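You operate a simulated robot arm through the tools that you are given. There is no shell and no other tool. Be economical: measure what you need, move in short steps, check, and stop when the job is done.

You run a simulated robot arm. Do the job below in one go: nothing can be reset, and whatever is moved stays where it is left.

TASK
Book in the small red cylinder: EMPTY row cradle 6, card 6 into the IN tray.
Fine: the cards stand on the notice board; shut the red bar again and lock its latch. Set down upright: what you pick out. Where these are worked on the way, their far stop is far enough and under half their travel is too little: red bar.
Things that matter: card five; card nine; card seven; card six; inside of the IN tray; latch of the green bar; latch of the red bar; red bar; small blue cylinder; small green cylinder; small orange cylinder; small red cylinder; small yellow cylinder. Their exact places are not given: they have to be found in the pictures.

It is judged by the outcome, as a careful person would: the job done as asked, and still so three seconds after it is handed in. It fails if anything else is knocked over, pushed out of place, dropped, spilled or broken.

THE ROBOT
A 6-joint arm with a two-finger parallel gripper on a trunk, on a base that drives. Base frame: it is fixed to the floor where the robot stands at the start and does not move with it; the origin is under the middle of the robot, x ahead of it, y to its left, z up. Readings come in mm, rad, newtons and seconds.
With the tool pointing down near the work surface it reaches from about 180 to 460 mm from the robot's upright axis, wherever it stands. Its first joint turns from -2.897 to 2.897 rad. Places, roughly: card five, card seven, card six [-1500, 500, 1250]; inside of the IN tray [-1400, 200, 900]; latch of the green bar [1000, 0, 1200]; latch of the red bar [1000, 0, 600]; red bar [800, 400, 600]. Payload 1.57 kg.
Tool frame: the origin (TCP) lies between the finger pads and is the grasp point; the fingertips stand 30 mm ahead of it; z points along the fingers, y is the line along which they close. The gripper opens to 110 mm. The fingers are 24 mm wide and 12 mm thick; the gripper's body (48 by 112 mm) begins 78 mm behind the TCP.
Orientation is that of the tool frame in the base frame, as a unit quaternion [x, y, z, w]. With the fingers straight down and closing along the base's y, the tool's x points along the base's -x, its y along +y and its z along -z.

THE INTERFACE
- The arm moves only by the tool move_arm. Its argument "plan" is a list of rows, each a list of 3 entries, a list of its own where there are three numbers: the turn, a rotation vector about the tool's x, y, z in rad, then the shift along the tool's x, y, z in mm, then the gripper command, from -1 (shut) to 1 (fully open), values between in proportion. In form: [[[wx, wy, wz], [dx, dy, dz], grip], ...]. A call has 1 to 20 rows; each row is the pose to reach, as a shift and turn from the pose commanded when the call began, along the tool's axes at that moment. Each row takes 0.2 s and may step no farther than 50 mm and 0.15 rad from the row before; otherwise, or with a gripper value out of range, the whole call is refused. A pose out of reach is approached as far as the arm can. The call stops where the force on the tool passes 40 N (or 10 N more than at its start, if that is more) or the arm is blocked; 0.2 s more then pass. Each finger travels about 108 mm/s and halts on what it meets, pressing with about 21 N; the grip force reading is that of the motor and also rises with nothing between the fingers. The clock runs only during rows and for 0.2 s after the last one: add rows that repeat a pose to give the fingers time. It gives the time, the measured TCP pose, the force on the tool (base axes), the opening and the grip force at its end, in the units of the frame above (readings bear some noise), with the torque about the TCP (base axes, N m) and any sound that the robot's microphone picked up.
- Cameras (640 x 400 px; columns grow to the right, rows downward): "scene" is now at [49.9, 97.5, 1684]; the picture's right is [-0.51, -0.86, 0.00], its down [-0.69, 0.41, -0.60] and it looks along [0.51, -0.30, -0.80] (base axes); focal length 280 px, centre (320, 200). "wrist" rides on the gripper at [70, 16, -141] in the tool frame; the picture's right is [-0.23, 0.97, 0.00], its down [-0.86, -0.20, -0.48] and it looks along [-0.47, -0.11, 0.88] (tool axes); focal length 222 px, centre (320, 200).
- capture(camera): a new picture of that camera. It takes no simulated time.
- lift_body(by): slides the trunk up (or, below 0, down) by that many mm; the arm and the scene camera ride with it, the base frame stays. It gives what a move gives, with no picture.
- steer(legs): drives the robot by 1 to 6 legs, each [ahead, left, turn to the left] in mm, mm and rad, along the robot's own axes; the way and the turn of a leg run together, so that a leg with both is an arc; at most 1500 mm and 3.142 rad a leg. The arm and the cameras ride along, it lands a little off, and it stops where it bumps. It gives what a move gives.
- turn_head(pan, tilt): turns the head with the scene camera to pan (to the left, within 2.094 rad either way) and tilt (down, from -0.506 to 1.204), counted from straight ahead of the robot. It gives what a move gives.
- point_at(camera, pixels): for up to 12 pixels [column, row] of the newest picture of that camera ("zoom" is the newest enlarged one), the place [x, y, z] in the base frame of the surface seen there, good to about 3 mm, but the place of the scene camera against the robot may be out by one fixed shift of up to 18 mm in any direction. It takes no simulated time.
- inspect(camera, box): a new picture of the part [left, top, right, bottom] of that camera's present view, enlarged. It takes no simulated time.
- hand_in(): hands the job in; it is judged then, once.

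Keep the steps short. Do not move on a guess: measure, check each grasp and each placing, and mend mistakes. In all there are 80 turns and 48 pictures (those below and enlarged ones count). Leave the gripper open and the arm clear of the work at the hand-in unless told otherwise, and finish with a single line.

The tools are called after ">>>" as a command line: name --argument value ..., lists and objects as JSON in quotes. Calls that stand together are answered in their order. move_arm: Moves the arm, as the interface text tells. Its arguments: {"type":"object","properties":{"plan":{"type":"array","items":{"type":"array"}}},"required":["plan"]} The other tools are called the same way: lift_body (by) slides the trunk up or down; steer (legs) drives the base; turn_head (pan, tilt) turns the head that bears the scene camera; capture (camera) takes a picture; point_at (camera, pixels) gives the place of the surface under pixels of a picture; inspect (camera, box) takes an enlarged picture of a part of a camera's view; hand_in () hands the job in.

At the start:

```text
t: 0.0
position: [388.2, -87.7, 813.3]
tcp_rot: [0.001, 1.0, 0.0, 0.0]
wrist_force: [0.3, 0.7, -0.9]
wrist_torque: [-0.01, -0.01, 0.01]
grip_width: 109.9
finger_force: 0.0
trunk travel left (down, up): [-275.0, 315.0]
robot x, y, heading: [-1.4, 0.7, 0.002]
head pan, tilt: [-0.534, 0.934]
```

scene: 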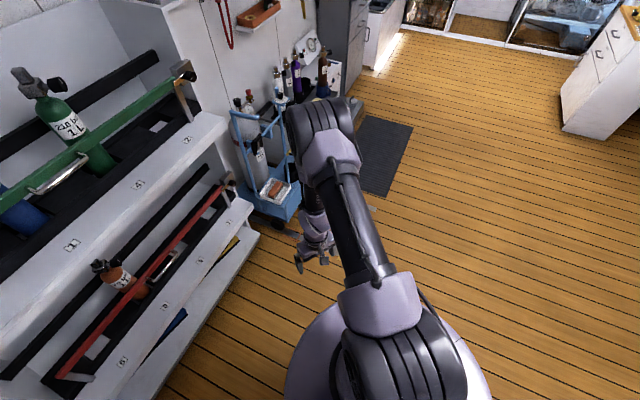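
wrist: 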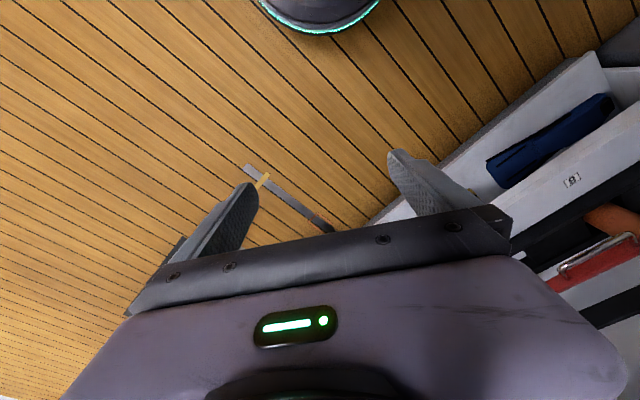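

I'll look at the rack first: the head turned ahead-left, a wider view.

>>> turn_head --pan 0.3 --tilt 0.6

>>> capture --camera "scene"

```text
t: 1.2
position: [388.1, -88.0, 814.0]
tcp_rot: [0.0, 1.0, 0.0, 0.0]
wrist_force: [0.0, 0.1, -0.1]
wrist_torque: [0.0, 0.0, -0.03]
grip_width: 109.8
finger_force: 0.0
trunk travel left (down, up): [-275.0, 315.0]
robot x, y, heading: [0.3, -0.0, -0.0]
head pan, tilt: [0.3, 0.6]
```

```text
45 pictures are left
```

scene: 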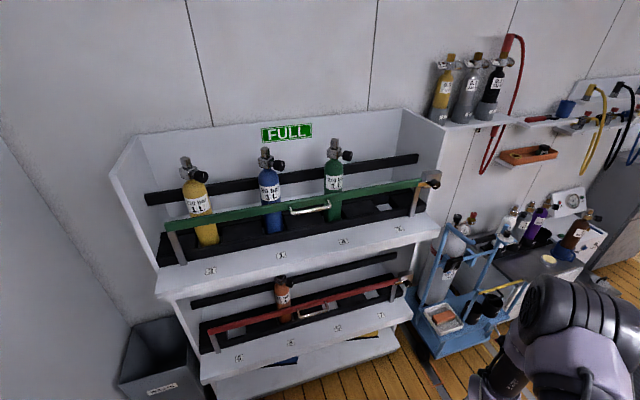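

A rack with a FULL row on top and a second row behind the red bar below. I'll enlarge the lower row and look backward at the board and tray.

>>> inspect --camera "scene" --box '[180, 240, 440, 400]'

>>> turn_head --pan 2.09 --tilt 0.4

>>> capture --camera "scene"

```text
2.46 times, centred on (310, 320) of scene
```

zoom: 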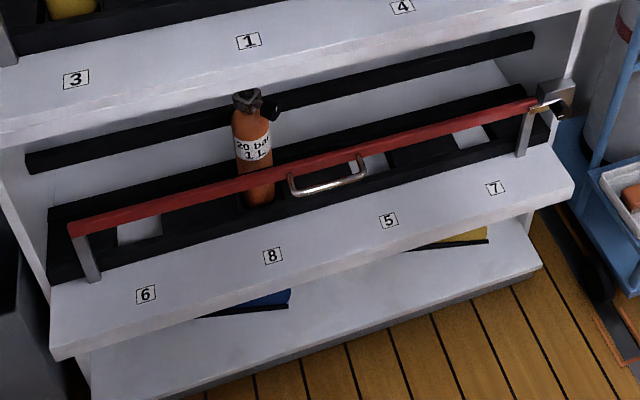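

```text
t: 3.0
position: [387.6, -87.3, 813.8]
tcp_rot: [-0.001, 1.0, 0.0, 0.0]
wrist_force: [0.3, -0.3, -0.3]
wrist_torque: [0.03, 0.01, 0.01]
grip_width: 110.0
finger_force: 0.1
trunk travel left (down, up): [-275.0, 315.0]
robot x, y, heading: [4.6, -1.2, 0.001]
head pan, tilt: [2.089, 0.4]
```

```text
43 pictures are left
```

scene: 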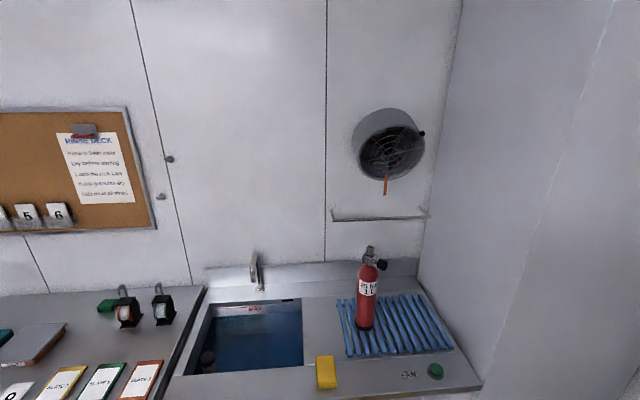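

The red cylinder stands on the drying rack by the sink, and the board with the cards is to its left. I'll read the notice and measure.

>>> inspect --camera "scene" --box '[0, 90, 180, 240]'

>>> point_at --camera "scene" --pixels '[[368, 252], [367, 290], [365, 325], [360, 330], [400, 345], [57, 215], [27, 216], [60, 225], [0, 218], [335, 350], [300, 370], [430, 390]]'

>>> inspect --camera "scene" --box '[300, 230, 480, 400]'

```text
2.67 times, centred on (90, 165) of scene
```

zoom: 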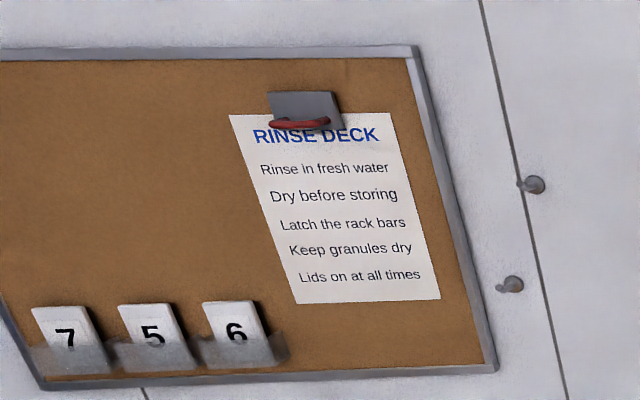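

```text
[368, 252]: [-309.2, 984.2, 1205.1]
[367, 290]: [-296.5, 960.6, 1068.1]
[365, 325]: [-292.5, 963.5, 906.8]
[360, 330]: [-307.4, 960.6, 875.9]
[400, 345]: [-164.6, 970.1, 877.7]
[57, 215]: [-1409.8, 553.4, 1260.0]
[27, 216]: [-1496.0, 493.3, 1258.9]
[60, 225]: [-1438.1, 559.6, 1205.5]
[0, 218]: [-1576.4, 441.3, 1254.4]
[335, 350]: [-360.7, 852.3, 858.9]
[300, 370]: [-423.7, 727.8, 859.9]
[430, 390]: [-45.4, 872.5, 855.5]
```

```text
2.35 times, centred on (390, 315) of scene
```

zoom: 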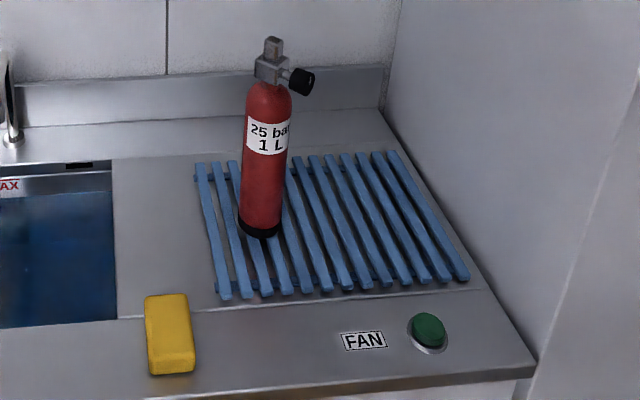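

I'll turn the head back to the rack and measure the bar and latch.

>>> turn_head --pan 0.15 --tilt 0.75

>>> capture --camera "scene"

```text
t: 4.8
position: [386.9, -87.3, 814.5]
tcp_rot: [-0.001, 1.0, 0.0, 0.0]
wrist_force: [0.0, -0.3, 0.5]
wrist_torque: [0.0, -0.03, 0.02]
grip_width: 110.1
finger_force: 0.1
trunk travel left (down, up): [-275.0, 315.0]
robot x, y, heading: [1.7, 0.3, -0.002]
head pan, tilt: [0.15, 0.75]
```

```text
40 pictures are left
```

scene: 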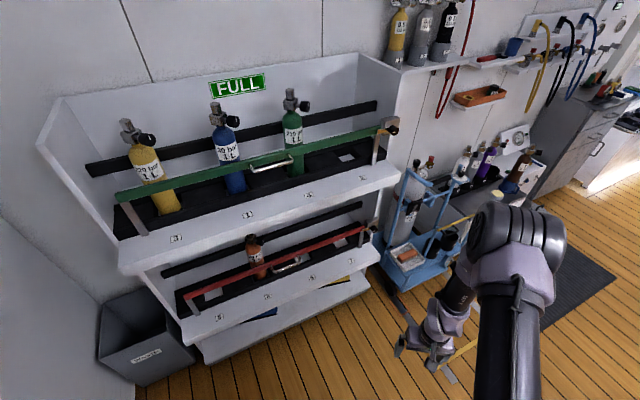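

>>> inspect --camera "scene" --box '[280, 190, 400, 310]'

>>> point_at --camera "scene" --pixels '[[186, 297], [365, 229], [290, 266], [218, 321], [356, 262], [213, 296], [258, 270], [252, 240], [386, 131], [120, 197], [335, 240], [374, 222]]'

```text
3.33 times, centred on (340, 250) of scene
```

zoom: 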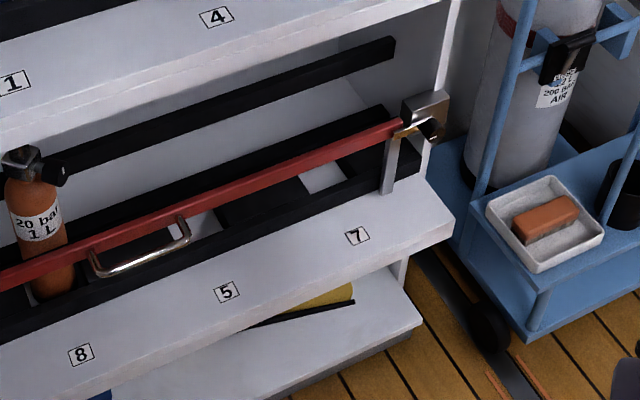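

```text
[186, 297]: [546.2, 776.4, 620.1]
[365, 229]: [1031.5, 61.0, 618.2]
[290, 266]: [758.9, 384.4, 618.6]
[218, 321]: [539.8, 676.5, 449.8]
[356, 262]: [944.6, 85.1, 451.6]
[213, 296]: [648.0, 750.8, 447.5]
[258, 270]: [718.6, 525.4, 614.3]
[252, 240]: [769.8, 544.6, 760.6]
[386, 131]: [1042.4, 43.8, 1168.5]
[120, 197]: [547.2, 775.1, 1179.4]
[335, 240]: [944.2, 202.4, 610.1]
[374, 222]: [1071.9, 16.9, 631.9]
```

The bar runs along u=(0.561,-0.828) and the rack's depth is n=(0.828,0.561), which is heading 0.596. The latch is at the right end. I'll turn to face the rack and drive nearer the latch, staying well clear.

>>> steer --legs '[[0, 0, 0.596], [220, -450, 0]]'

>>> turn_head --pan -0.1 --tilt 0.9

>>> capture --camera "scene"

>>> capture --camera "wrist"

```text
t: 9.4
position: [806.0, -102.9, 814.3]
tcp_rot: [-0.295, 0.956, 0.0, 0.0]
wrist_force: [0.0, -0.7, -0.5]
wrist_torque: [0.0, 0.0, -0.01]
grip_width: 110.1
finger_force: 0.1
trunk travel left (down, up): [-275.0, 315.0]
robot x, y, heading: [439.3, -248.0, 0.597]
head pan, tilt: [0.15, 0.75]
```

```text
t: 10.2
position: [807.6, -102.4, 813.7]
tcp_rot: [-0.296, 0.955, 0.0, 0.0]
wrist_force: [-0.2, 0.5, -0.1]
wrist_torque: [-0.01, 0.01, -0.01]
grip_width: 110.0
finger_force: 0.0
trunk travel left (down, up): [-275.0, 315.0]
robot x, y, heading: [433.6, -247.5, 0.595]
head pan, tilt: [-0.099, 0.901]
```

```text
38 pictures are left
```

scene: 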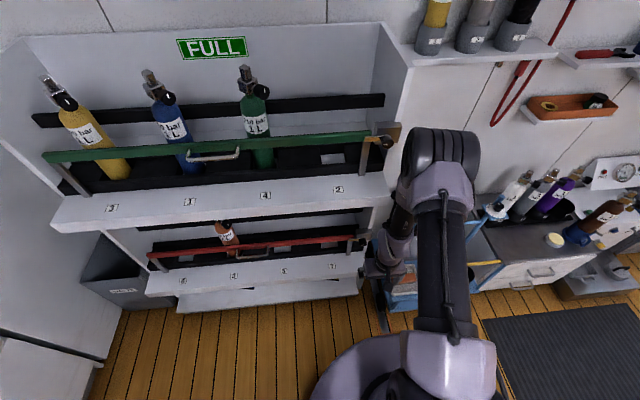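

```text
37 pictures are left
```

wrist: 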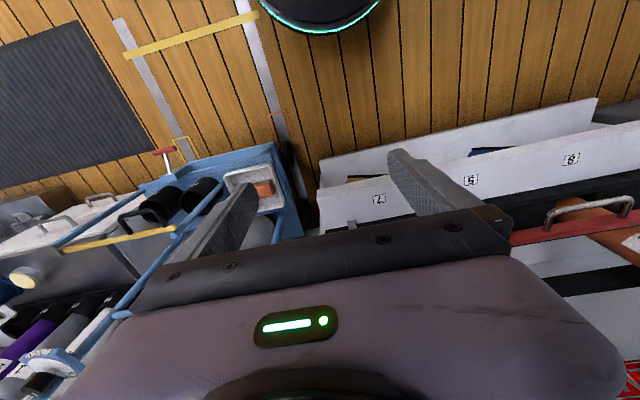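

I'll enlarge the green latch, which is the same kind and unobstructed, and measure the robot base edge, the trolley, the shelf front and the red bar.

>>> inspect --camera "scene" --box '[320, 100, 420, 280]'

>>> point_at --camera "wrist" --pixels '[[320, 33], [275, 145], [210, 160], [320, 160], [320, 195], [595, 100], [379, 198], [520, 235], [150, 260], [350, 225], [620, 215], [545, 215]]'

>>> point_at --camera "scene" --pixels '[[388, 176], [392, 190], [364, 252], [366, 260], [372, 232], [352, 242], [150, 255], [240, 247], [333, 266], [183, 280], [370, 134], [386, 140]]'

```text
2.22 times, centred on (370, 190) of scene
```

zoom: 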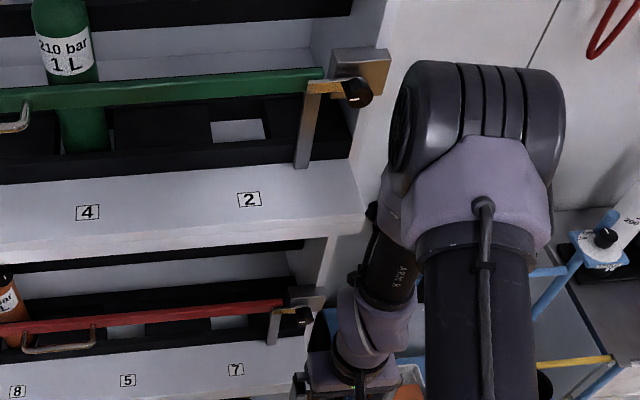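

```text
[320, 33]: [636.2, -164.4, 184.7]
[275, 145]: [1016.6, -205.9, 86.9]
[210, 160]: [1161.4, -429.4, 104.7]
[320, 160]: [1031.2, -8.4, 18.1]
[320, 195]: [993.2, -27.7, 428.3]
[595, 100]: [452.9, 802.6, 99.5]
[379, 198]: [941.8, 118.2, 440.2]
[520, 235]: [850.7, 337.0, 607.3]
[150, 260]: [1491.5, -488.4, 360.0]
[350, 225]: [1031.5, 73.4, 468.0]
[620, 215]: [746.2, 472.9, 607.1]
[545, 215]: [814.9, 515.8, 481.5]
```

```text
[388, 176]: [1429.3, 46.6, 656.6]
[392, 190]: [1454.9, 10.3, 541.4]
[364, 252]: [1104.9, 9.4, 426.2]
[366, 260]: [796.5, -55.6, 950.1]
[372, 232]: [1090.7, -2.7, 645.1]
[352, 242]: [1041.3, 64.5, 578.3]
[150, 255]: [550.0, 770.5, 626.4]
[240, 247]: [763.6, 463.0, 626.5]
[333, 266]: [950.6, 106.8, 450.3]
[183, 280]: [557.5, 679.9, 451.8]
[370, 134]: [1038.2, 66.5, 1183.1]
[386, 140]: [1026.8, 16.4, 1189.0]
```

Wrist readings put the bar at z≈607 and show the scene camera reading about (+9,−11,+10). I'll tilt the tool toward the rack so the wrist camera can see the red latch from the front.

>>> move_arm --plan '[[[0, -0.14, 0], [-5, 0, 12], 1], [[0, -0.28, 0], [-10, 0, 24], 1], [[0, -0.42, 0], [-15, 0, 36], 1], [[0, -0.56, 0], [-20, 0, 48], 1], [[0, -0.7, 0], [-25, 0, 60], 1], [[0, -0.84, 0], [-30, 0, 72], 1], [[0, -0.98, 0], [-35, 0, 84], 1]]'

>>> capture --camera "wrist"

```text
t: 11.8
position: [835.2, -82.7, 730.7]
tcp_rot: [-0.259, 0.843, 0.138, 0.45]
wrist_force: [-0.5, 0.1, 0.3]
wrist_torque: [-0.02, 0.02, 0.02]
grip_width: 109.9
finger_force: 0.2
trunk travel left (down, up): [-275.0, 315.0]
robot x, y, heading: [434.0, -246.5, 0.602]
head pan, tilt: [-0.099, 0.901]
```

```text
35 pictures are left
```

wrist: 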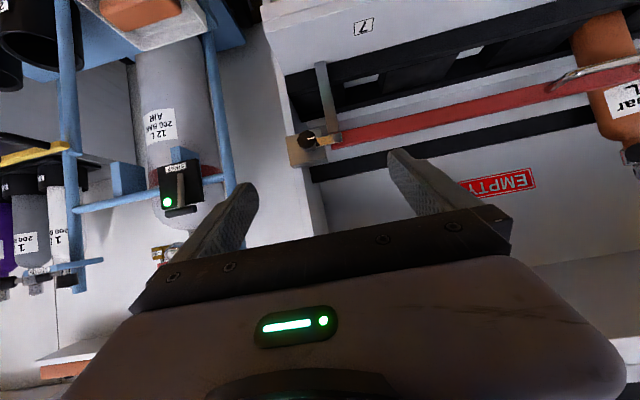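

Good view (upside down). I'll enlarge the latch near (310,140) and measure.

>>> inspect --camera "wrist" --box '[270, 100, 350, 180]'

>>> point_at --camera "wrist" --pixels '[[307, 139], [325, 138], [340, 136], [295, 160], [290, 145], [322, 75], [328, 110], [450, 115], [556, 86], [606, 70], [363, 26], [320, 145]]'

```text
5.00 times, centred on (310, 140) of wrist
```

zoom: 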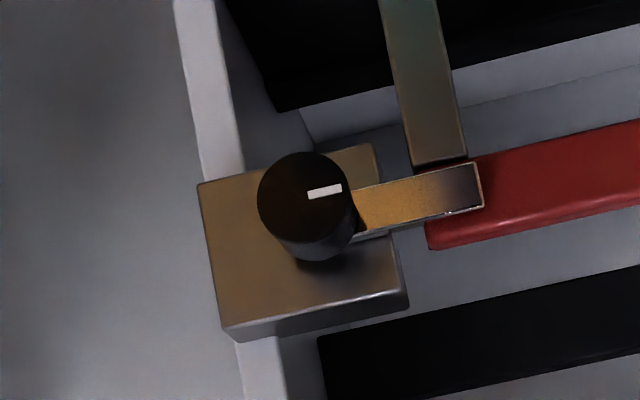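

```text
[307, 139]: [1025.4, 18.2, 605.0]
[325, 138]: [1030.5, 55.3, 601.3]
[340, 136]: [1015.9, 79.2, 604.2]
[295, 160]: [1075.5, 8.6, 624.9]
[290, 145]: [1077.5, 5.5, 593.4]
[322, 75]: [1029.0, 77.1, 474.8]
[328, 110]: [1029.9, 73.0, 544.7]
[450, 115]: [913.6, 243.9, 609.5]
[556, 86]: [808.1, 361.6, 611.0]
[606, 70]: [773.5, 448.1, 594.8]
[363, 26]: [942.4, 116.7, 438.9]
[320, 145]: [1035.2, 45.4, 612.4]
```

The latch is a knob (front face ≈(1025,18,605)) with a brass tongue lying over the front of the bar's end. I'll level the tool, lower the trunk to knob height and drive a bit nearer.

>>> move_arm --plan '[[[0, -0.15, 0], [0, 0, 0], 0.3], [[0, -0.3, 0], [0, 0, 0], 0.3], [[0, -0.45, 0], [0, 0, 0], 0.3], [[0, -0.591, 0], [0, 0, 0], 0.3], [[0, -0.591, 0], [0, 0, 0], 0.3]]'

>>> lift_body --by -125

>>> steer --legs '[[130, -25, 0]]'

>>> capture --camera "wrist"

```text
t: 13.0
position: [853.3, -82.2, 784.0]
tcp_rot: [-0.21, 0.675, 0.21, 0.675]
wrist_force: [-0.9, -0.1, -0.3]
wrist_torque: [-0.01, 0.01, 0.0]
grip_width: 71.6
finger_force: 0.1
out of reach, approached as far as the arm can: row 3, 4, 5
trunk travel left (down, up): [-275.0, 315.0]
robot x, y, heading: [438.5, -251.0, 0.601]
head pan, tilt: [-0.099, 0.901]
```

```text
t: 14.5
position: [852.2, -82.1, 659.4]
tcp_rot: [-0.208, 0.676, 0.208, 0.676]
wrist_force: [1.1, 0.0, 0.2]
wrist_torque: [-0.01, 0.0, -0.02]
grip_width: 71.6
finger_force: 0.0
trunk travel left (down, up): [-150.0, 440.0]
robot x, y, heading: [437.6, -250.5, 0.599]
head pan, tilt: [-0.099, 0.901]
```

```text
t: 15.8
position: [973.8, -29.1, 658.3]
tcp_rot: [-0.209, 0.676, 0.209, 0.675]
wrist_force: [-0.7, 0.3, -0.9]
wrist_torque: [-0.02, 0.03, -0.04]
grip_width: 71.4
finger_force: 0.1
trunk travel left (down, up): [-150.0, 440.0]
robot x, y, heading: [554.8, -193.3, 0.599]
head pan, tilt: [-0.099, 0.901]
```

```text
33 pictures are left
```

wrist: 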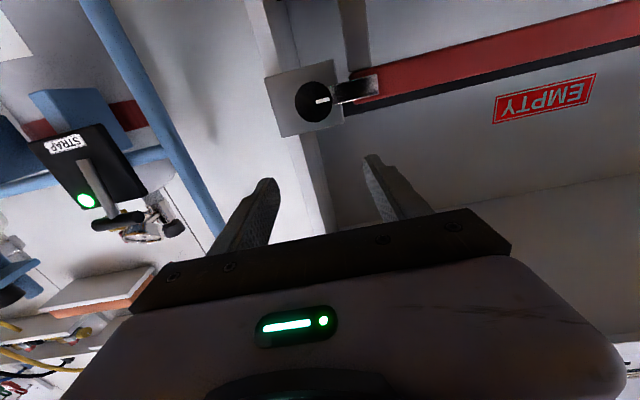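

The tool is level. Now I'll measure the knob precisely.

>>> point_at --camera "wrist" --pixels '[[319, 101], [312, 108], [300, 95], [326, 92], [352, 94], [372, 88], [282, 85], [270, 90], [352, 40], [420, 70], [500, 60], [378, 80]]'

>>> inspect --camera "wrist" --box '[250, 40, 410, 140]'

```text
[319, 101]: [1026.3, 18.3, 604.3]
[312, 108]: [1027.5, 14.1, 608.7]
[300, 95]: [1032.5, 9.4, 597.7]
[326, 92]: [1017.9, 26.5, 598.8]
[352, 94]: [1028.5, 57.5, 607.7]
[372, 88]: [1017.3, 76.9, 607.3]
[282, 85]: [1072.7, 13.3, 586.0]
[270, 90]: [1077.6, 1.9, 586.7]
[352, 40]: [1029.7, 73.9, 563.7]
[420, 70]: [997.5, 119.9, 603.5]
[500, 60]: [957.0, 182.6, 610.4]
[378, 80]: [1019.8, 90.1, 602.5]
```

```text
4.00 times, centred on (330, 90) of wrist
```

zoom: 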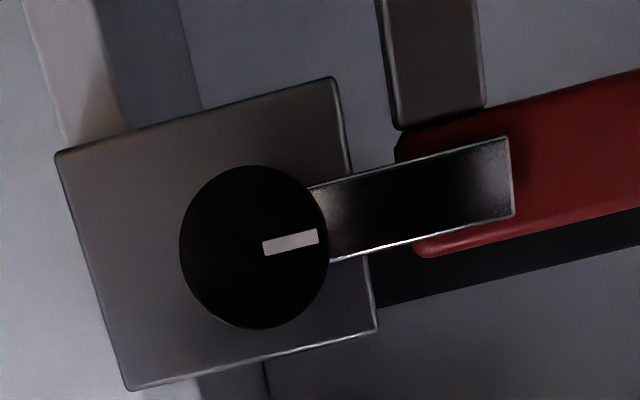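

Knob centre ≈(1028.5,15,604), front at n=860, tongue at n≈884. I'll lower the trunk by 54 and advance so the tips stop at n≈877 around the knob, open 60.

>>> lift_body --by -54

>>> move_arm --plan '[[[0, 0, 0], [0, 5.6, 0], 0.1], [[0, 0, 0], [0, 5.6, 20], 0.1], [[0, 0, 0], [0, 5.6, 20], 0.1]]'

>>> capture --camera "wrist"

```text
t: 16.8
position: [973.7, -29.8, 604.6]
tcp_rot: [-0.209, 0.676, 0.208, 0.675]
wrist_force: [-0.8, 0.1, 1.1]
wrist_torque: [-0.02, 0.03, 0.02]
grip_width: 71.4
finger_force: 0.1
trunk travel left (down, up): [-96.0, 494.0]
robot x, y, heading: [558.7, -198.9, 0.596]
head pan, tilt: [-0.099, 0.901]
```

```text
t: 17.6
position: [986.8, -12.9, 604.5]
tcp_rot: [-0.208, 0.676, 0.208, 0.676]
wrist_force: [0.6, 0.8, -0.5]
wrist_torque: [0.0, -0.01, -0.01]
grip_width: 60.5
finger_force: 0.1
trunk travel left (down, up): [-96.0, 494.0]
robot x, y, heading: [558.0, -191.9, 0.602]
head pan, tilt: [-0.099, 0.901]
```

```text
31 pictures are left
```

wrist: 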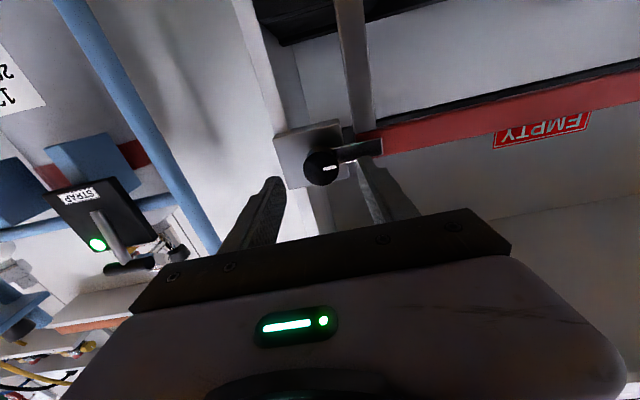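

The knob (321,168) sits midway between the fingertips. I'll advance 37 mm and close.

>>> move_arm --plan '[[[0, 0, 0], [0, 0, 18], 0.1], [[0, 0, 0], [0, 0, 37], 0.1], [[0, 0, 0], [0, 0, 37], -1], [[0, 0, 0], [0, 0, 37], -1], [[0, 0, 0], [0, 0, 37], -1]]'

```text
t: 18.8
position: [1018.2, 8.1, 604.1]
tcp_rot: [-0.21, 0.676, 0.209, 0.675]
wrist_force: [-2.6, 8.7, -0.6]
wrist_torque: [-0.01, 0.02, 0.14]
grip_width: 32.5
finger_force: 40.3
trunk travel left (down, up): [-96.0, 494.0]
robot x, y, heading: [561.1, -193.6, 0.6]
head pan, tilt: [-0.099, 0.901]
```

The knob is held (32.5 mm). I'll try turning it so the tongue swings upward (+z turn).

>>> move_arm --plan '[[[0, 0, 0.1], [0, 0, 0], -1], [[0, 0, 0.2], [0, 0, 0], -1], [[0, 0, 0.3], [0, 0, 0], -1], [[0, 0, 0.4], [0, 0, 0], -1]]'

```text
t: 19.8
position: [1018.4, 8.6, 605.1]
tcp_rot: [-0.071, 0.704, 0.34, 0.62]
wrist_force: [-1.9, 19.4, -0.5]
wrist_torque: [-0.16, 0.23, 0.29]
grip_width: 32.3
finger_force: 41.0
trunk travel left (down, up): [-96.0, 494.0]
robot x, y, heading: [557.4, -197.1, 0.602]
head pan, tilt: [-0.099, 0.901]
```

It turns easily. A side force of about 17 N leftward suggests a slight offset, so I'll ease 2 mm that way and continue.

>>> move_arm --plan '[[[0, 0, 0.05], [0.8, 1.8, -1], -1], [[0, 0, 0.2], [0.8, 1.8, -1], -1], [[0, 0, 0.35], [0.8, 1.8, -1], -1], [[0, 0, 0.5], [0.8, 1.8, -1], -1], [[0, 0, 0.65], [0.8, 1.8, -1], -1], [[0, 0, 0.8], [0.8, 1.8, -1], -1], [[0, 0, 0.95], [0.8, 1.8, -1], -1], [[0, 0, 1.1], [0.8, 1.8, -1], -1], [[0, 0, 1.17], [0.8, 1.8, -1], -1]]'

>>> capture --camera "wrist"

```text
t: 21.8
position: [1017.0, 8.9, 606.1]
tcp_rot: [0.33, 0.625, 0.625, 0.33]
wrist_force: [25.9, 17.6, 19.8]
wrist_torque: [0.06, -0.14, -0.07]
grip_width: 32.3
finger_force: 40.4
trunk travel left (down, up): [-96.0, 494.0]
robot x, y, heading: [560.9, -195.9, 0.598]
head pan, tilt: [-0.099, 0.901]
```

```text
30 pictures are left
```

wrist: 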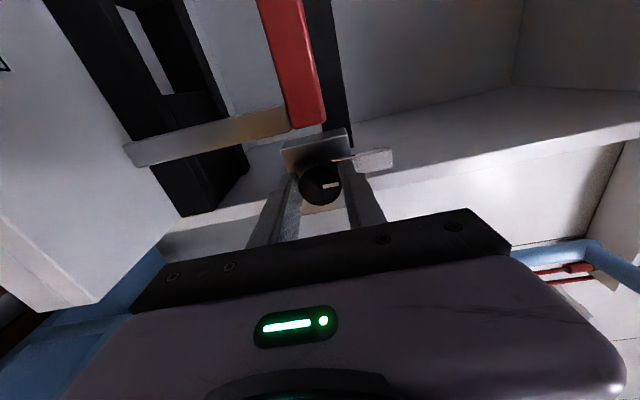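

The tongue turned with the tool and now points up, clear of the bar. I'll open, back away, and roll the tool back level.

>>> move_arm --plan '[[[0, 0, 0], [0, 0, 0], 0.1], [[0, 0, 0], [0, 0, 0], 0.1], [[0, 0, 0], [0, 0, -40], 0.1], [[0, 0, 0], [0, 0, -80], 0.1], [[0, 0, -0.15], [0, 0, -80], 0.1], [[0, 0, -0.3], [0, 0, -80], 0.1], [[0, 0, -0.45], [0, 0, -80], 0.1], [[0, 0, -0.6], [0, 0, -80], 0.1], [[0, 0, -0.75], [0, 0, -80], 0.1], [[0, 0, -0.9], [0, 0, -80], 0.1], [[0, 0, -1.05], [0, 0, -80], 0.1], [[0, 0, -1.2], [0, 0, -80], 0.1], [[0, 0, -1.35], [0, 0, -80], 0.1], [[0, 0, -1.5], [0, 0, -80], 0.1], [[0, 0, -1.57], [0, 0, -80], 0.1]]'

>>> capture --camera "wrist"

```text
t: 25.0
position: [952.8, -37.0, 612.0]
tcp_rot: [-0.21, 0.677, 0.208, 0.674]
wrist_force: [0.2, -0.2, 0.5]
wrist_torque: [0.02, 0.0, 0.01]
grip_width: 60.1
finger_force: 0.1
out of reach, approached as far as the arm can: row 4, 5, 6, 7, 8, 9, 10, 11, 12, 13, 14, 15
trunk travel left (down, up): [-96.0, 494.0]
robot x, y, heading: [557.6, -197.6, 0.6]
head pan, tilt: [-0.099, 0.901]
```

```text
29 pictures are left
```

wrist: 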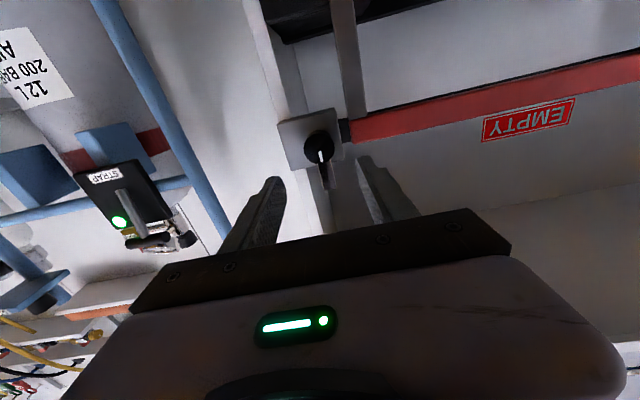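

The tongue is up. Now the bar handle: I'll drive left ~450 mm to face it.

>>> steer --legs '[[0, 450, 0]]'

>>> capture --camera "wrist"

```text
t: 27.7
position: [696.8, 336.9, 611.8]
tcp_rot: [-0.212, 0.676, 0.211, 0.673]
wrist_force: [-0.3, 0.2, 0.3]
wrist_torque: [-0.03, -0.01, 0.03]
grip_width: 60.4
finger_force: 0.1
trunk travel left (down, up): [-96.0, 494.0]
robot x, y, heading: [304.8, 174.3, 0.604]
head pan, tilt: [-0.099, 0.901]
```

```text
28 pictures are left
```

wrist: 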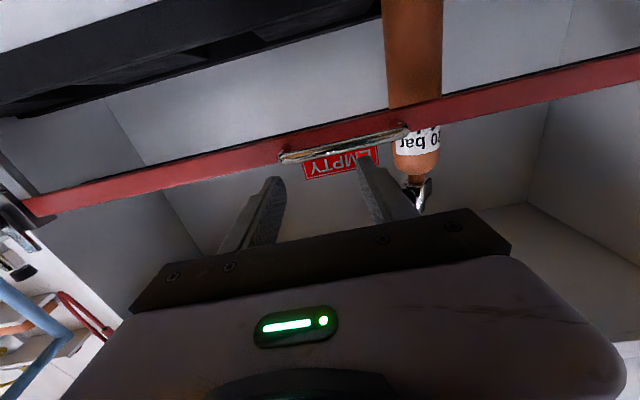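

>>> point_at --camera "wrist" --pixels '[[285, 158], [345, 145], [343, 148], [403, 131], [283, 152], [200, 165], [450, 105], [330, 151], [370, 142], [412, 50]]'

>>> inspect --camera "wrist" --box '[260, 100, 430, 190]'

```text
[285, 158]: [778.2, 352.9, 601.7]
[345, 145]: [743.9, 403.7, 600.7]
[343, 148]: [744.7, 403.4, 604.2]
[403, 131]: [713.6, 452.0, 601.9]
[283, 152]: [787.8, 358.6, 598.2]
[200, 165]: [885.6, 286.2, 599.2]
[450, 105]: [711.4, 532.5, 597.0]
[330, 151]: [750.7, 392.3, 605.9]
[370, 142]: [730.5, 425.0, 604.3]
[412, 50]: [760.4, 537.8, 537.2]
```

```text
3.76 times, centred on (345, 145) of wrist
```

zoom: 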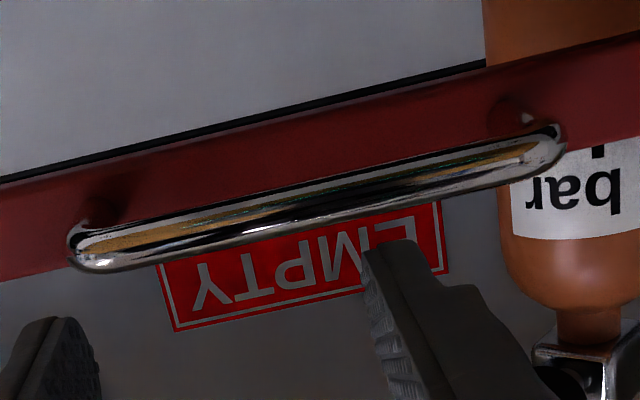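

The handle rod's middle is ≈(744.5,403.5,603), 40 mm in front of the bar. I'll roll the tool so the fingers close vertically, and line up 27 mm left.

>>> move_arm --plan '[[[0, 0, 0.15], [0, 7, 0], 0], [[0, 0, 0.3], [0, 14, 0], 0], [[0, 0, 0.45], [0, 21, 0], 0], [[0, 0, 0.6], [0, 27, 0], 0], [[0, 0, 0.75], [0, 27, 0], 0], [[0, 0, 0.9], [0, 27, 0], 0], [[0, 0, 1.05], [0, 27, 0], 0], [[0, 0, 1.2], [0, 27, 0], 0], [[0, 0, 1.35], [0, 27, 0], 0], [[0, 0, 1.5], [0, 27, 0], 0], [[0, 0, 1.571], [0, 27, 10], 0], [[0, 0, 1.571], [0, 27, 20], 0]]'

>>> capture --camera "wrist"

```text
t: 30.3
position: [698.1, 370.6, 610.5]
tcp_rot: [0.327, 0.628, 0.626, 0.326]
wrist_force: [-0.7, -0.1, -0.1]
wrist_torque: [0.01, 0.0, 0.02]
grip_width: 55.2
finger_force: 0.0
out of reach, approached as far as the arm can: row 3, 4, 5, 6, 7, 8, 9, 10
trunk travel left (down, up): [-96.0, 494.0]
robot x, y, heading: [299.9, 174.4, 0.605]
head pan, tilt: [-0.099, 0.901]
```

```text
26 pictures are left
```

wrist: 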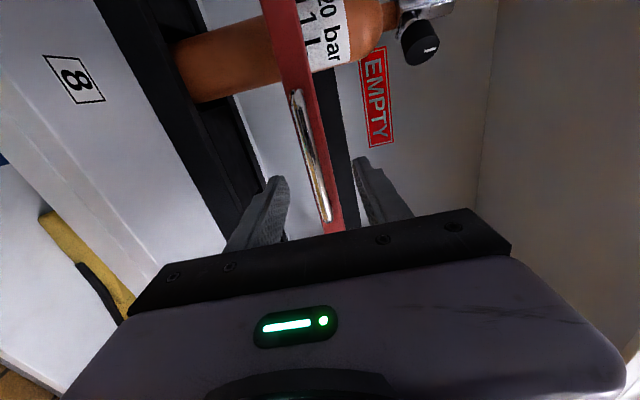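

Aligned. I'll lower 7 mm, advance 60 mm and close on the rod.

>>> move_arm --plan '[[[0, 0, 0], [0, -7, 20], 0], [[0, 0, 0], [0, -7, 40], 0], [[0, 0, 0], [0, -7, 60], 0], [[0, 0, 0], [0, -7, 60], -0.5], [[0, 0, 0], [0, -7, 60], -1], [[0, 0, 0], [0, -7, 60], -1], [[0, 0, 0], [0, -7, 60], -1]]'

```text
t: 31.9
position: [747.5, 404.7, 605.1]
tcp_rot: [0.327, 0.628, 0.627, 0.326]
wrist_force: [-0.3, 0.1, 6.3]
wrist_torque: [0.06, -0.14, 0.35]
grip_width: 12.6
finger_force: 29.2
trunk travel left (down, up): [-96.0, 494.0]
robot x, y, heading: [305.2, 174.3, 0.61]
head pan, tilt: [-0.099, 0.901]
```

The rod is held (12.6 mm). I'll pull back gently in small steps to learn how the bar moves.

>>> move_arm --plan '[[[0, 0, 0], [0, 0, -6], -1], [[0, 0, 0], [0, 0, -12], -1], [[0, 0, 0], [0, 0, -18], -1]]'

```text
t: 32.6
position: [735.5, 396.8, 600.1]
tcp_rot: [0.333, 0.63, 0.622, 0.325]
wrist_force: [9.3, 10.1, -31.9]
wrist_torque: [-0.31, -0.1, -0.56]
grip_width: 12.5
finger_force: 29.5
trunk travel left (down, up): [-96.0, 494.0]
robot x, y, heading: [305.9, 176.4, 0.608]
head pan, tilt: [-0.099, 0.901]
stopped in row 3: the force on the tool passed its limit at 45 N (the readings are from after the stop); the commanded pose is now the measured one
```

The handle moved 14 back and 5 down. That fits the bar swinging toward me about an axis near z≈456 at the legs' feet. I'll follow that arc, tilting the tool downward as it descends, since the rod can turn in the fingers.

>>> move_arm --plan '[[[0.1, 0, 0], [0, -3.4, -7.2], -1], [[0.2, 0, 0], [0, -6.9, -14.1], -1], [[0.3, 0, 0], [0, -10.7, -20.8], -1], [[0.4, 0, 0], [0, -14.9, -27.3], -1], [[0.5, 0, 0], [0, -19.4, -33.6], -1], [[0.6, 0, 0], [0, -24.2, -39.7], -1], [[0.7, 0, 0], [0, -29.3, -45.5], -1], [[0.8, 0, 0], [0, -34.7, -51], -1]]'

```text
t: 33.0
position: [732.5, 394.6, 599.4]
tcp_rot: [0.34, 0.642, 0.609, 0.318]
wrist_force: [7.0, 6.6, -22.9]
wrist_torque: [-0.3, -0.09, -0.29]
grip_width: 12.8
finger_force: 29.7
trunk travel left (down, up): [-96.0, 494.0]
robot x, y, heading: [302.4, 174.4, 0.61]
head pan, tilt: [-0.099, 0.901]
stopped in row 1: the force on the tool passed its limit at 46 N (the readings are from after the stop); the commanded pose is now the measured one
```

The rod is pulling the tool down, so I should go lower. I'll step straight down a little and read the force.

>>> move_arm --plan '[[[0, 0, 0], [0, -3, 0], -1], [[0, 0, 0], [0, -6, 0], -1]]'

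```text
t: 33.7
position: [731.4, 395.4, 599.3]
tcp_rot: [0.334, 0.64, 0.614, 0.32]
wrist_force: [-8.4, -8.9, 30.2]
wrist_torque: [0.05, -0.2, 0.21]
grip_width: 12.8
finger_force: 29.6
trunk travel left (down, up): [-96.0, 494.0]
robot x, y, heading: [303.3, 174.7, 0.605]
head pan, tilt: [-0.099, 0.901]
stopped in row 2: the force on the tool passed its limit at 42 N (the readings are from after the stop); the commanded pose is now the measured one
```

The bar constrains it stiffly and the arc model fits (b≈18.6, d≈5.8). I'll hold still one row to read the settled force.

>>> move_arm --plan '[[[0, 0, 0], [0, 0, 0], -1]]'

```text
t: 34.1
position: [731.5, 394.7, 597.2]
tcp_rot: [0.334, 0.64, 0.613, 0.321]
wrist_force: [-11.6, -12.0, 37.3]
wrist_torque: [0.09, -0.24, 0.47]
grip_width: 12.9
finger_force: 29.9
trunk travel left (down, up): [-96.0, 494.0]
robot x, y, heading: [298.8, 174.3, 0.607]
head pan, tilt: [-0.099, 0.901]
```

Force is steady at 40 N from a small offset. Instead of a stiff grip I'll loosen the fingers to ~24 mm as a cage and tilt the tool down about the rod, so the upper finger pushes the rod along its arc.

>>> move_arm --plan '[[[0, 0, 0], [0, 0, 0], -0.56], [[0, 0, 0], [0, 2, 0], -0.56], [[0.14, 0, 0], [0, 3, 0], -0.56], [[0.28, 0, 0], [0, 3, 0], -0.56], [[0.42, 0, 0], [0, 3, 0], -0.56], [[0.56, 0, 0], [0, 3, 0], -0.56], [[0.7, 0, 0], [0, 3, 0], -0.56], [[0.84, 0, 0], [0, 3, 0], -0.56], [[0.9, 0, 0], [0, 3, 0], -0.56]]'

```text
t: 36.1
position: [732.9, 395.0, 599.9]
tcp_rot: [0.44, 0.844, 0.272, 0.142]
wrist_force: [-0.8, -0.3, -0.8]
wrist_torque: [-0.03, 0.0, 0.03]
grip_width: 24.8
finger_force: 0.1
trunk travel left (down, up): [-96.0, 494.0]
robot x, y, heading: [302.4, 174.7, 0.611]
head pan, tilt: [-0.099, 0.901]
```

No forces, and the rod is caged. I'll follow the arc to about half the swing.

>>> move_arm --plan '[[[0, 0, 0], [0, -10, -1.5], -0.56], [[0, 0, 0], [0, -19.9, -2.8], -0.56], [[0, 0, 0], [0, -31, -3], -0.56], [[0, 0, 0], [0, -43.1, -2.9], -0.56], [[0, 0, 0], [0, -58.4, -1], -0.56], [[0, 0, 0], [0, -73.5, 2.4], -0.56], [[0, 0, 0], [0, -88.2, 7.2], -0.56], [[0, 0, 0], [0, -102.3, 13.6], -0.56]]'

>>> capture --camera "wrist"

```text
t: 37.9
position: [670.5, 352.8, 528.2]
tcp_rot: [0.441, 0.843, 0.273, 0.143]
wrist_force: [-1.6, -1.2, -3.1]
wrist_torque: [0.01, -0.03, 0.01]
grip_width: 26.9
finger_force: 1.8
trunk travel left (down, up): [-96.0, 494.0]
robot x, y, heading: [302.1, 173.4, 0.608]
head pan, tilt: [-0.099, 0.901]
```

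```text
25 pictures are left
```

wrist: 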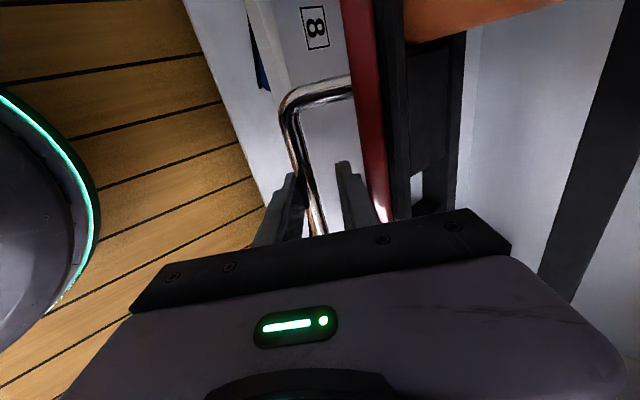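

The bar follows. I'll carry on down the arc toward its far stop, levelling the tool slightly.

>>> move_arm --plan '[[[-0.05, 0, 0], [0, -13.4, 7.7], -0.56], [[-0.1, 0, 0], [0, -26, 16.8], -0.56], [[-0.15, 0, 0], [0, -37.6, 27], -0.56], [[-0.2, 0, 0], [0, -47.7, 38.1], -0.56], [[-0.25, 0, 0], [0, -57.5, 50.6], -0.56], [[-0.3, 0, 0], [0, -65.4, 63.6], -0.56], [[-0.35, 0, 0], [0, -72.2, 77.6], -0.56]]'

>>> capture --camera "wrist"

```text
t: 39.5
position: [675.3, 348.0, 470.8]
tcp_rot: [0.409, 0.783, 0.415, 0.218]
wrist_force: [-3.4, -0.6, -2.4]
wrist_torque: [-0.03, -0.09, -0.04]
grip_width: 26.5
finger_force: 2.0
out of reach, approached as far as the arm can: row 6, 7
trunk travel left (down, up): [-96.0, 494.0]
robot x, y, heading: [306.3, 172.1, 0.602]
head pan, tilt: [-0.099, 0.901]
```

```text
24 pictures are left
```

wrist: 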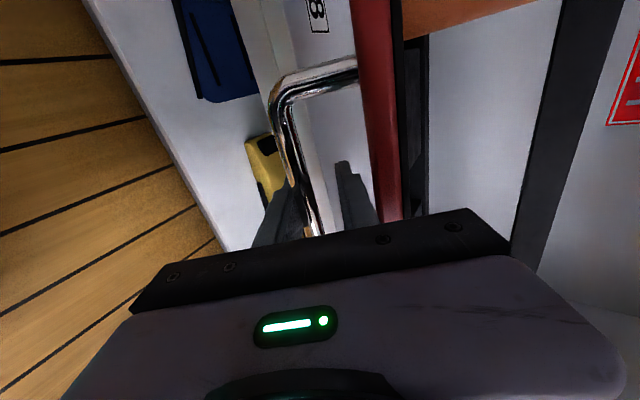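

The arm is at its low limit here; the remaining motion is nearly straight down, so I'll lower the trunk 40 mm.

>>> lift_body --by -40

>>> point_at --camera "wrist" --pixels '[[378, 60], [290, 130], [320, 225], [385, 170]]'

```text
t: 40.3
position: [674.6, 347.7, 430.5]
tcp_rot: [0.41, 0.784, 0.413, 0.217]
wrist_force: [0.1, -1.3, -5.5]
wrist_torque: [0.06, -0.14, 0.08]
grip_width: 23.0
finger_force: 0.0
trunk travel left (down, up): [-56.0, 534.0]
robot x, y, heading: [303.0, 175.3, 0.61]
head pan, tilt: [-0.099, 0.901]
```

```text
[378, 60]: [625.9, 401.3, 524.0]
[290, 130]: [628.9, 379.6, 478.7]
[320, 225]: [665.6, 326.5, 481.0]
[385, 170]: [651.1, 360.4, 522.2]
```

>>> capture --camera "wrist"

```text
23 pictures are left
```

wrist: 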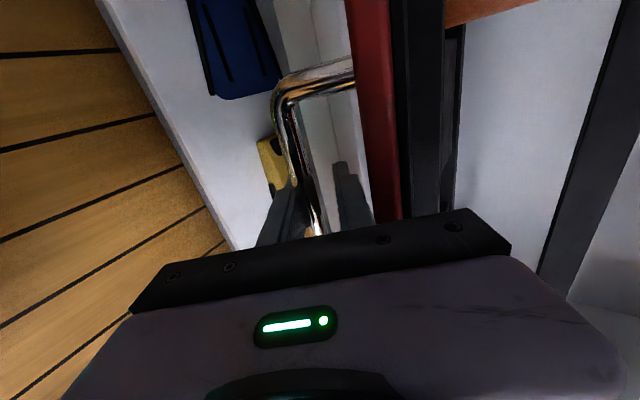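

The bar is nearly flat. I'll lower a further 25 mm toward the stop.

>>> lift_body --by -25

```text
t: 41.0
position: [673.2, 347.4, 404.3]
tcp_rot: [0.409, 0.784, 0.414, 0.216]
wrist_force: [-3.2, -2.4, -4.8]
wrist_torque: [0.17, -0.3, 0.09]
grip_width: 18.6
finger_force: 0.1
trunk travel left (down, up): [-31.0, 559.0]
robot x, y, heading: [304.4, 174.5, 0.608]
head pan, tilt: [-0.099, 0.901]
```

The bar is down, with little force. I'll withdraw the fingers straight back along the tool axis.

>>> move_arm --plan '[[[0, 0, 0], [0, 0, -10], -0.6], [[0, 0, 0], [0, 0, -20], -0.6], [[0, 0, 0], [0, 0, -30], -0.6], [[0, 0, 0], [0, 0, -42], -0.6], [[0, 0, 0], [0, 0, -55], -0.6]]'

>>> capture --camera "wrist"

```text
t: 42.2
position: [652.5, 324.7, 438.1]
tcp_rot: [0.401, 0.779, 0.423, 0.23]
wrist_force: [-5.1, 0.1, -4.5]
wrist_torque: [0.03, 0.03, -0.07]
grip_width: 21.3
finger_force: 0.1
trunk travel left (down, up): [-31.0, 559.0]
robot x, y, heading: [300.8, 171.7, 0.607]
head pan, tilt: [-0.099, 0.901]
```

```text
22 pictures are left
```

wrist: 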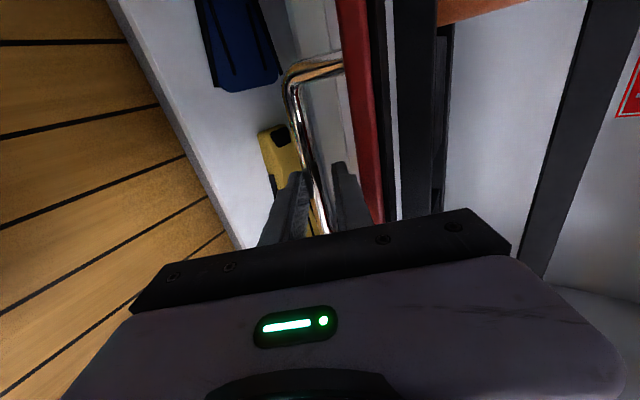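

>>> point_at --camera "wrist" --pixels '[[310, 160], [320, 210], [293, 90], [360, 80], [370, 160], [350, 190], [300, 190]]'

>>> move_arm --plan '[[[0, 0, 0], [0, 0, 0], -0.6]]'

```text
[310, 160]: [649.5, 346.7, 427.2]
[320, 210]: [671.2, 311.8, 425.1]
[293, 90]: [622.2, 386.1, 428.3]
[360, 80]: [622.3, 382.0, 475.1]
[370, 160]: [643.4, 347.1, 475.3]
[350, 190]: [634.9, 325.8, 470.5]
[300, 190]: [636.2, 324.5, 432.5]
```

```text
t: 42.6
position: [651.7, 323.7, 437.9]
tcp_rot: [0.402, 0.779, 0.423, 0.229]
wrist_force: [-3.1, 0.1, -4.8]
wrist_torque: [0.02, 0.05, -0.02]
grip_width: 21.3
finger_force: 0.1
trunk travel left (down, up): [-31.0, 559.0]
robot x, y, heading: [305.6, 177.2, 0.609]
head pan, tilt: [-0.099, 0.901]
```

The rod is now ~21 mm ahead of the TCP, still between the tips. I'll retreat 30 mm more.

>>> move_arm --plan '[[[0, 0, 0], [0, 0, -10], -0.6], [[0, 0, 0], [0, 0, -20], -0.6], [[0, 0, 0], [0, 0, -32], -0.6], [[0, 0, 0], [0, 0, -32], -0.6]]'

```text
t: 43.6
position: [668.1, 306.2, 455.1]
tcp_rot: [0.381, 0.768, 0.441, 0.266]
wrist_force: [-4.3, -1.8, -4.2]
wrist_torque: [0.25, 0.19, -0.49]
grip_width: 13.8
finger_force: 22.1
trunk travel left (down, up): [-31.0, 559.0]
robot x, y, heading: [301.6, 173.9, 0.604]
head pan, tilt: [-0.099, 0.901]
stopped in row 4: the arm was blocked; the commanded pose is now the measured one
```

Blocked, and the fingers are being squeezed (13.8 mm). I'll look before doing anything more.

>>> capture --camera "wrist"

>>> point_at --camera "wrist" --pixels '[[293, 90], [310, 170], [320, 200], [350, 80], [370, 180], [345, 180], [300, 185], [320, 215]]'

>>> turn_head --pan 0.05 --tilt 1.15

>>> capture --camera "scene"

```text
21 pictures are left
```

wrist: 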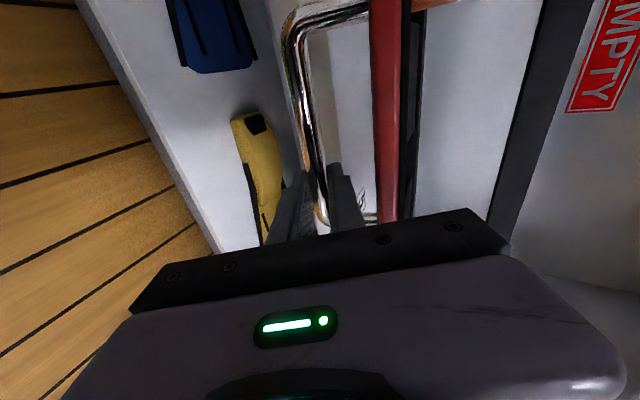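

```text
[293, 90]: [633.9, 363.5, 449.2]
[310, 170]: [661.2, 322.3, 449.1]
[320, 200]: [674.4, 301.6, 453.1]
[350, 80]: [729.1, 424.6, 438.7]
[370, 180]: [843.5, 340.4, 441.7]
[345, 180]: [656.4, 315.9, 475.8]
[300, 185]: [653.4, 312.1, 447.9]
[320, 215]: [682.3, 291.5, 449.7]
```

```text
t: 44.4
position: [668.5, 307.4, 454.6]
tcp_rot: [0.38, 0.768, 0.441, 0.267]
wrist_force: [-2.4, 0.3, -4.0]
wrist_torque: [0.04, 0.11, -0.01]
grip_width: 26.1
finger_force: 2.1
trunk travel left (down, up): [-31.0, 559.0]
robot x, y, heading: [304.1, 176.6, 0.612]
head pan, tilt: [0.051, 1.15]
```

```text
20 pictures are left
```

scene: 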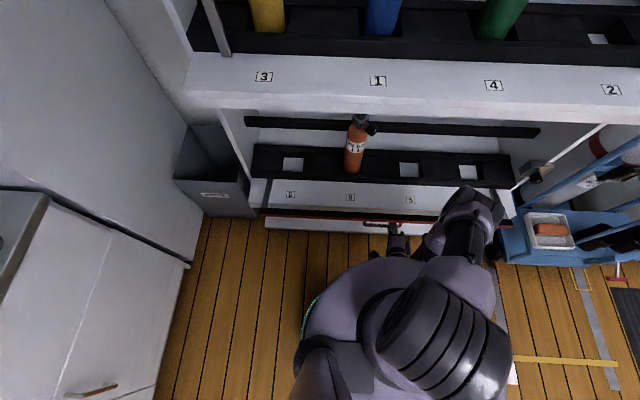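

The rod followed the fingers up a little because the arm is folded too tightly. I'll back out with small alternating base-back and trunk-up steps along the finger direction.

>>> steer --legs '[[-11, 0, 0]]'

>>> lift_body --by 6

>>> steer --legs '[[-12, 0, 0]]'

>>> lift_body --by 6

>>> steer --legs '[[-14, 0, 0]]'

>>> capture --camera "wrist"

```text
t: 45.1
position: [659.1, 300.1, 456.3]
tcp_rot: [0.381, 0.768, 0.441, 0.267]
wrist_force: [-5.5, -3.5, -6.0]
wrist_torque: [-0.04, 0.24, -0.1]
grip_width: 28.8
finger_force: 3.8
trunk travel left (down, up): [-31.0, 559.0]
robot x, y, heading: [292.4, 164.9, 0.608]
head pan, tilt: [0.051, 1.15]
```

```text
t: 45.7
position: [660.0, 301.1, 462.2]
tcp_rot: [0.381, 0.768, 0.44, 0.268]
wrist_force: [-4.2, -3.5, -4.6]
wrist_torque: [-0.1, 0.2, -0.09]
grip_width: 27.8
finger_force: 3.4
trunk travel left (down, up): [-37.0, 553.0]
robot x, y, heading: [294.8, 167.6, 0.607]
head pan, tilt: [0.051, 1.15]
```

```text
t: 46.5
position: [648.1, 294.8, 461.8]
tcp_rot: [0.381, 0.768, 0.441, 0.267]
wrist_force: [-8.4, -4.2, -2.7]
wrist_torque: [0.02, -0.03, -0.03]
grip_width: 15.3
finger_force: 0.1
trunk travel left (down, up): [-37.0, 553.0]
robot x, y, heading: [284.2, 158.7, 0.606]
head pan, tilt: [0.051, 1.15]
```

```text
t: 47.0
position: [649.8, 293.9, 467.3]
tcp_rot: [0.381, 0.767, 0.441, 0.268]
wrist_force: [-0.9, -0.6, -4.0]
wrist_torque: [-0.01, 0.13, 0.0]
grip_width: 19.0
finger_force: 0.0
trunk travel left (down, up): [-43.0, 547.0]
robot x, y, heading: [284.4, 164.3, 0.607]
head pan, tilt: [0.051, 1.15]
```

```text
t: 47.8
position: [637.4, 285.6, 467.4]
tcp_rot: [0.38, 0.768, 0.441, 0.267]
wrist_force: [-0.3, -0.1, -0.1]
wrist_torque: [0.0, 0.03, -0.01]
grip_width: 22.2
finger_force: 0.0
trunk travel left (down, up): [-43.0, 547.0]
robot x, y, heading: [271.3, 155.3, 0.61]
head pan, tilt: [0.051, 1.15]
```

```text
19 pictures are left
```

wrist: 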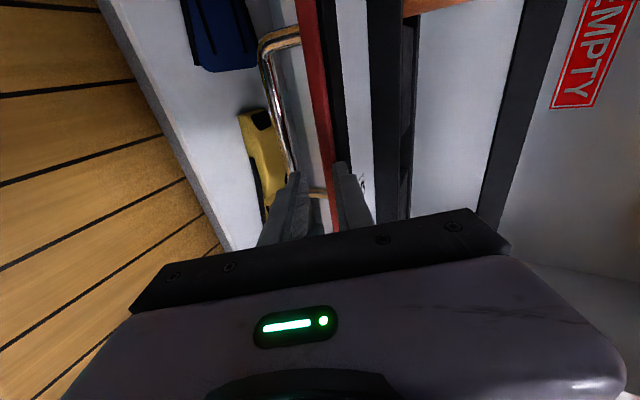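

Forces are zero and the bar has dropped back down, clear. I'll drive back, then raise the trunk.

>>> steer --legs '[[-200, 0, 0]]'

>>> lift_body --by 450

>>> turn_head --pan -0.2 --tilt 0.9

>>> capture --camera "scene"

```text
t: 49.4
position: [475.4, 173.3, 468.2]
tcp_rot: [0.38, 0.768, 0.441, 0.268]
wrist_force: [0.1, 0.2, -0.1]
wrist_torque: [-0.04, 0.04, 0.01]
grip_width: 22.0
finger_force: 0.0
trunk travel left (down, up): [-43.0, 547.0]
robot x, y, heading: [108.3, 41.6, 0.606]
head pan, tilt: [0.051, 1.15]
```

```text
refused: 450 is not a number from -400 to 400
```

```text
t: 50.1
position: [476.2, 172.7, 467.2]
tcp_rot: [0.38, 0.768, 0.441, 0.267]
wrist_force: [-0.4, -0.8, -0.5]
wrist_torque: [0.0, 0.05, -0.03]
grip_width: 22.1
finger_force: 0.0
trunk travel left (down, up): [-43.0, 547.0]
robot x, y, heading: [112.7, 42.2, 0.607]
head pan, tilt: [-0.201, 0.901]
```

```text
18 pictures are left
```

scene: 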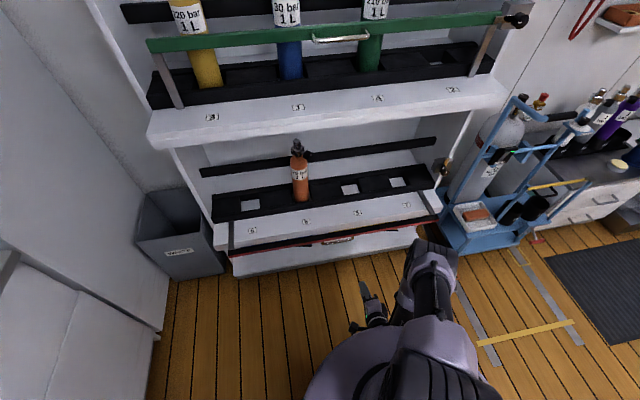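

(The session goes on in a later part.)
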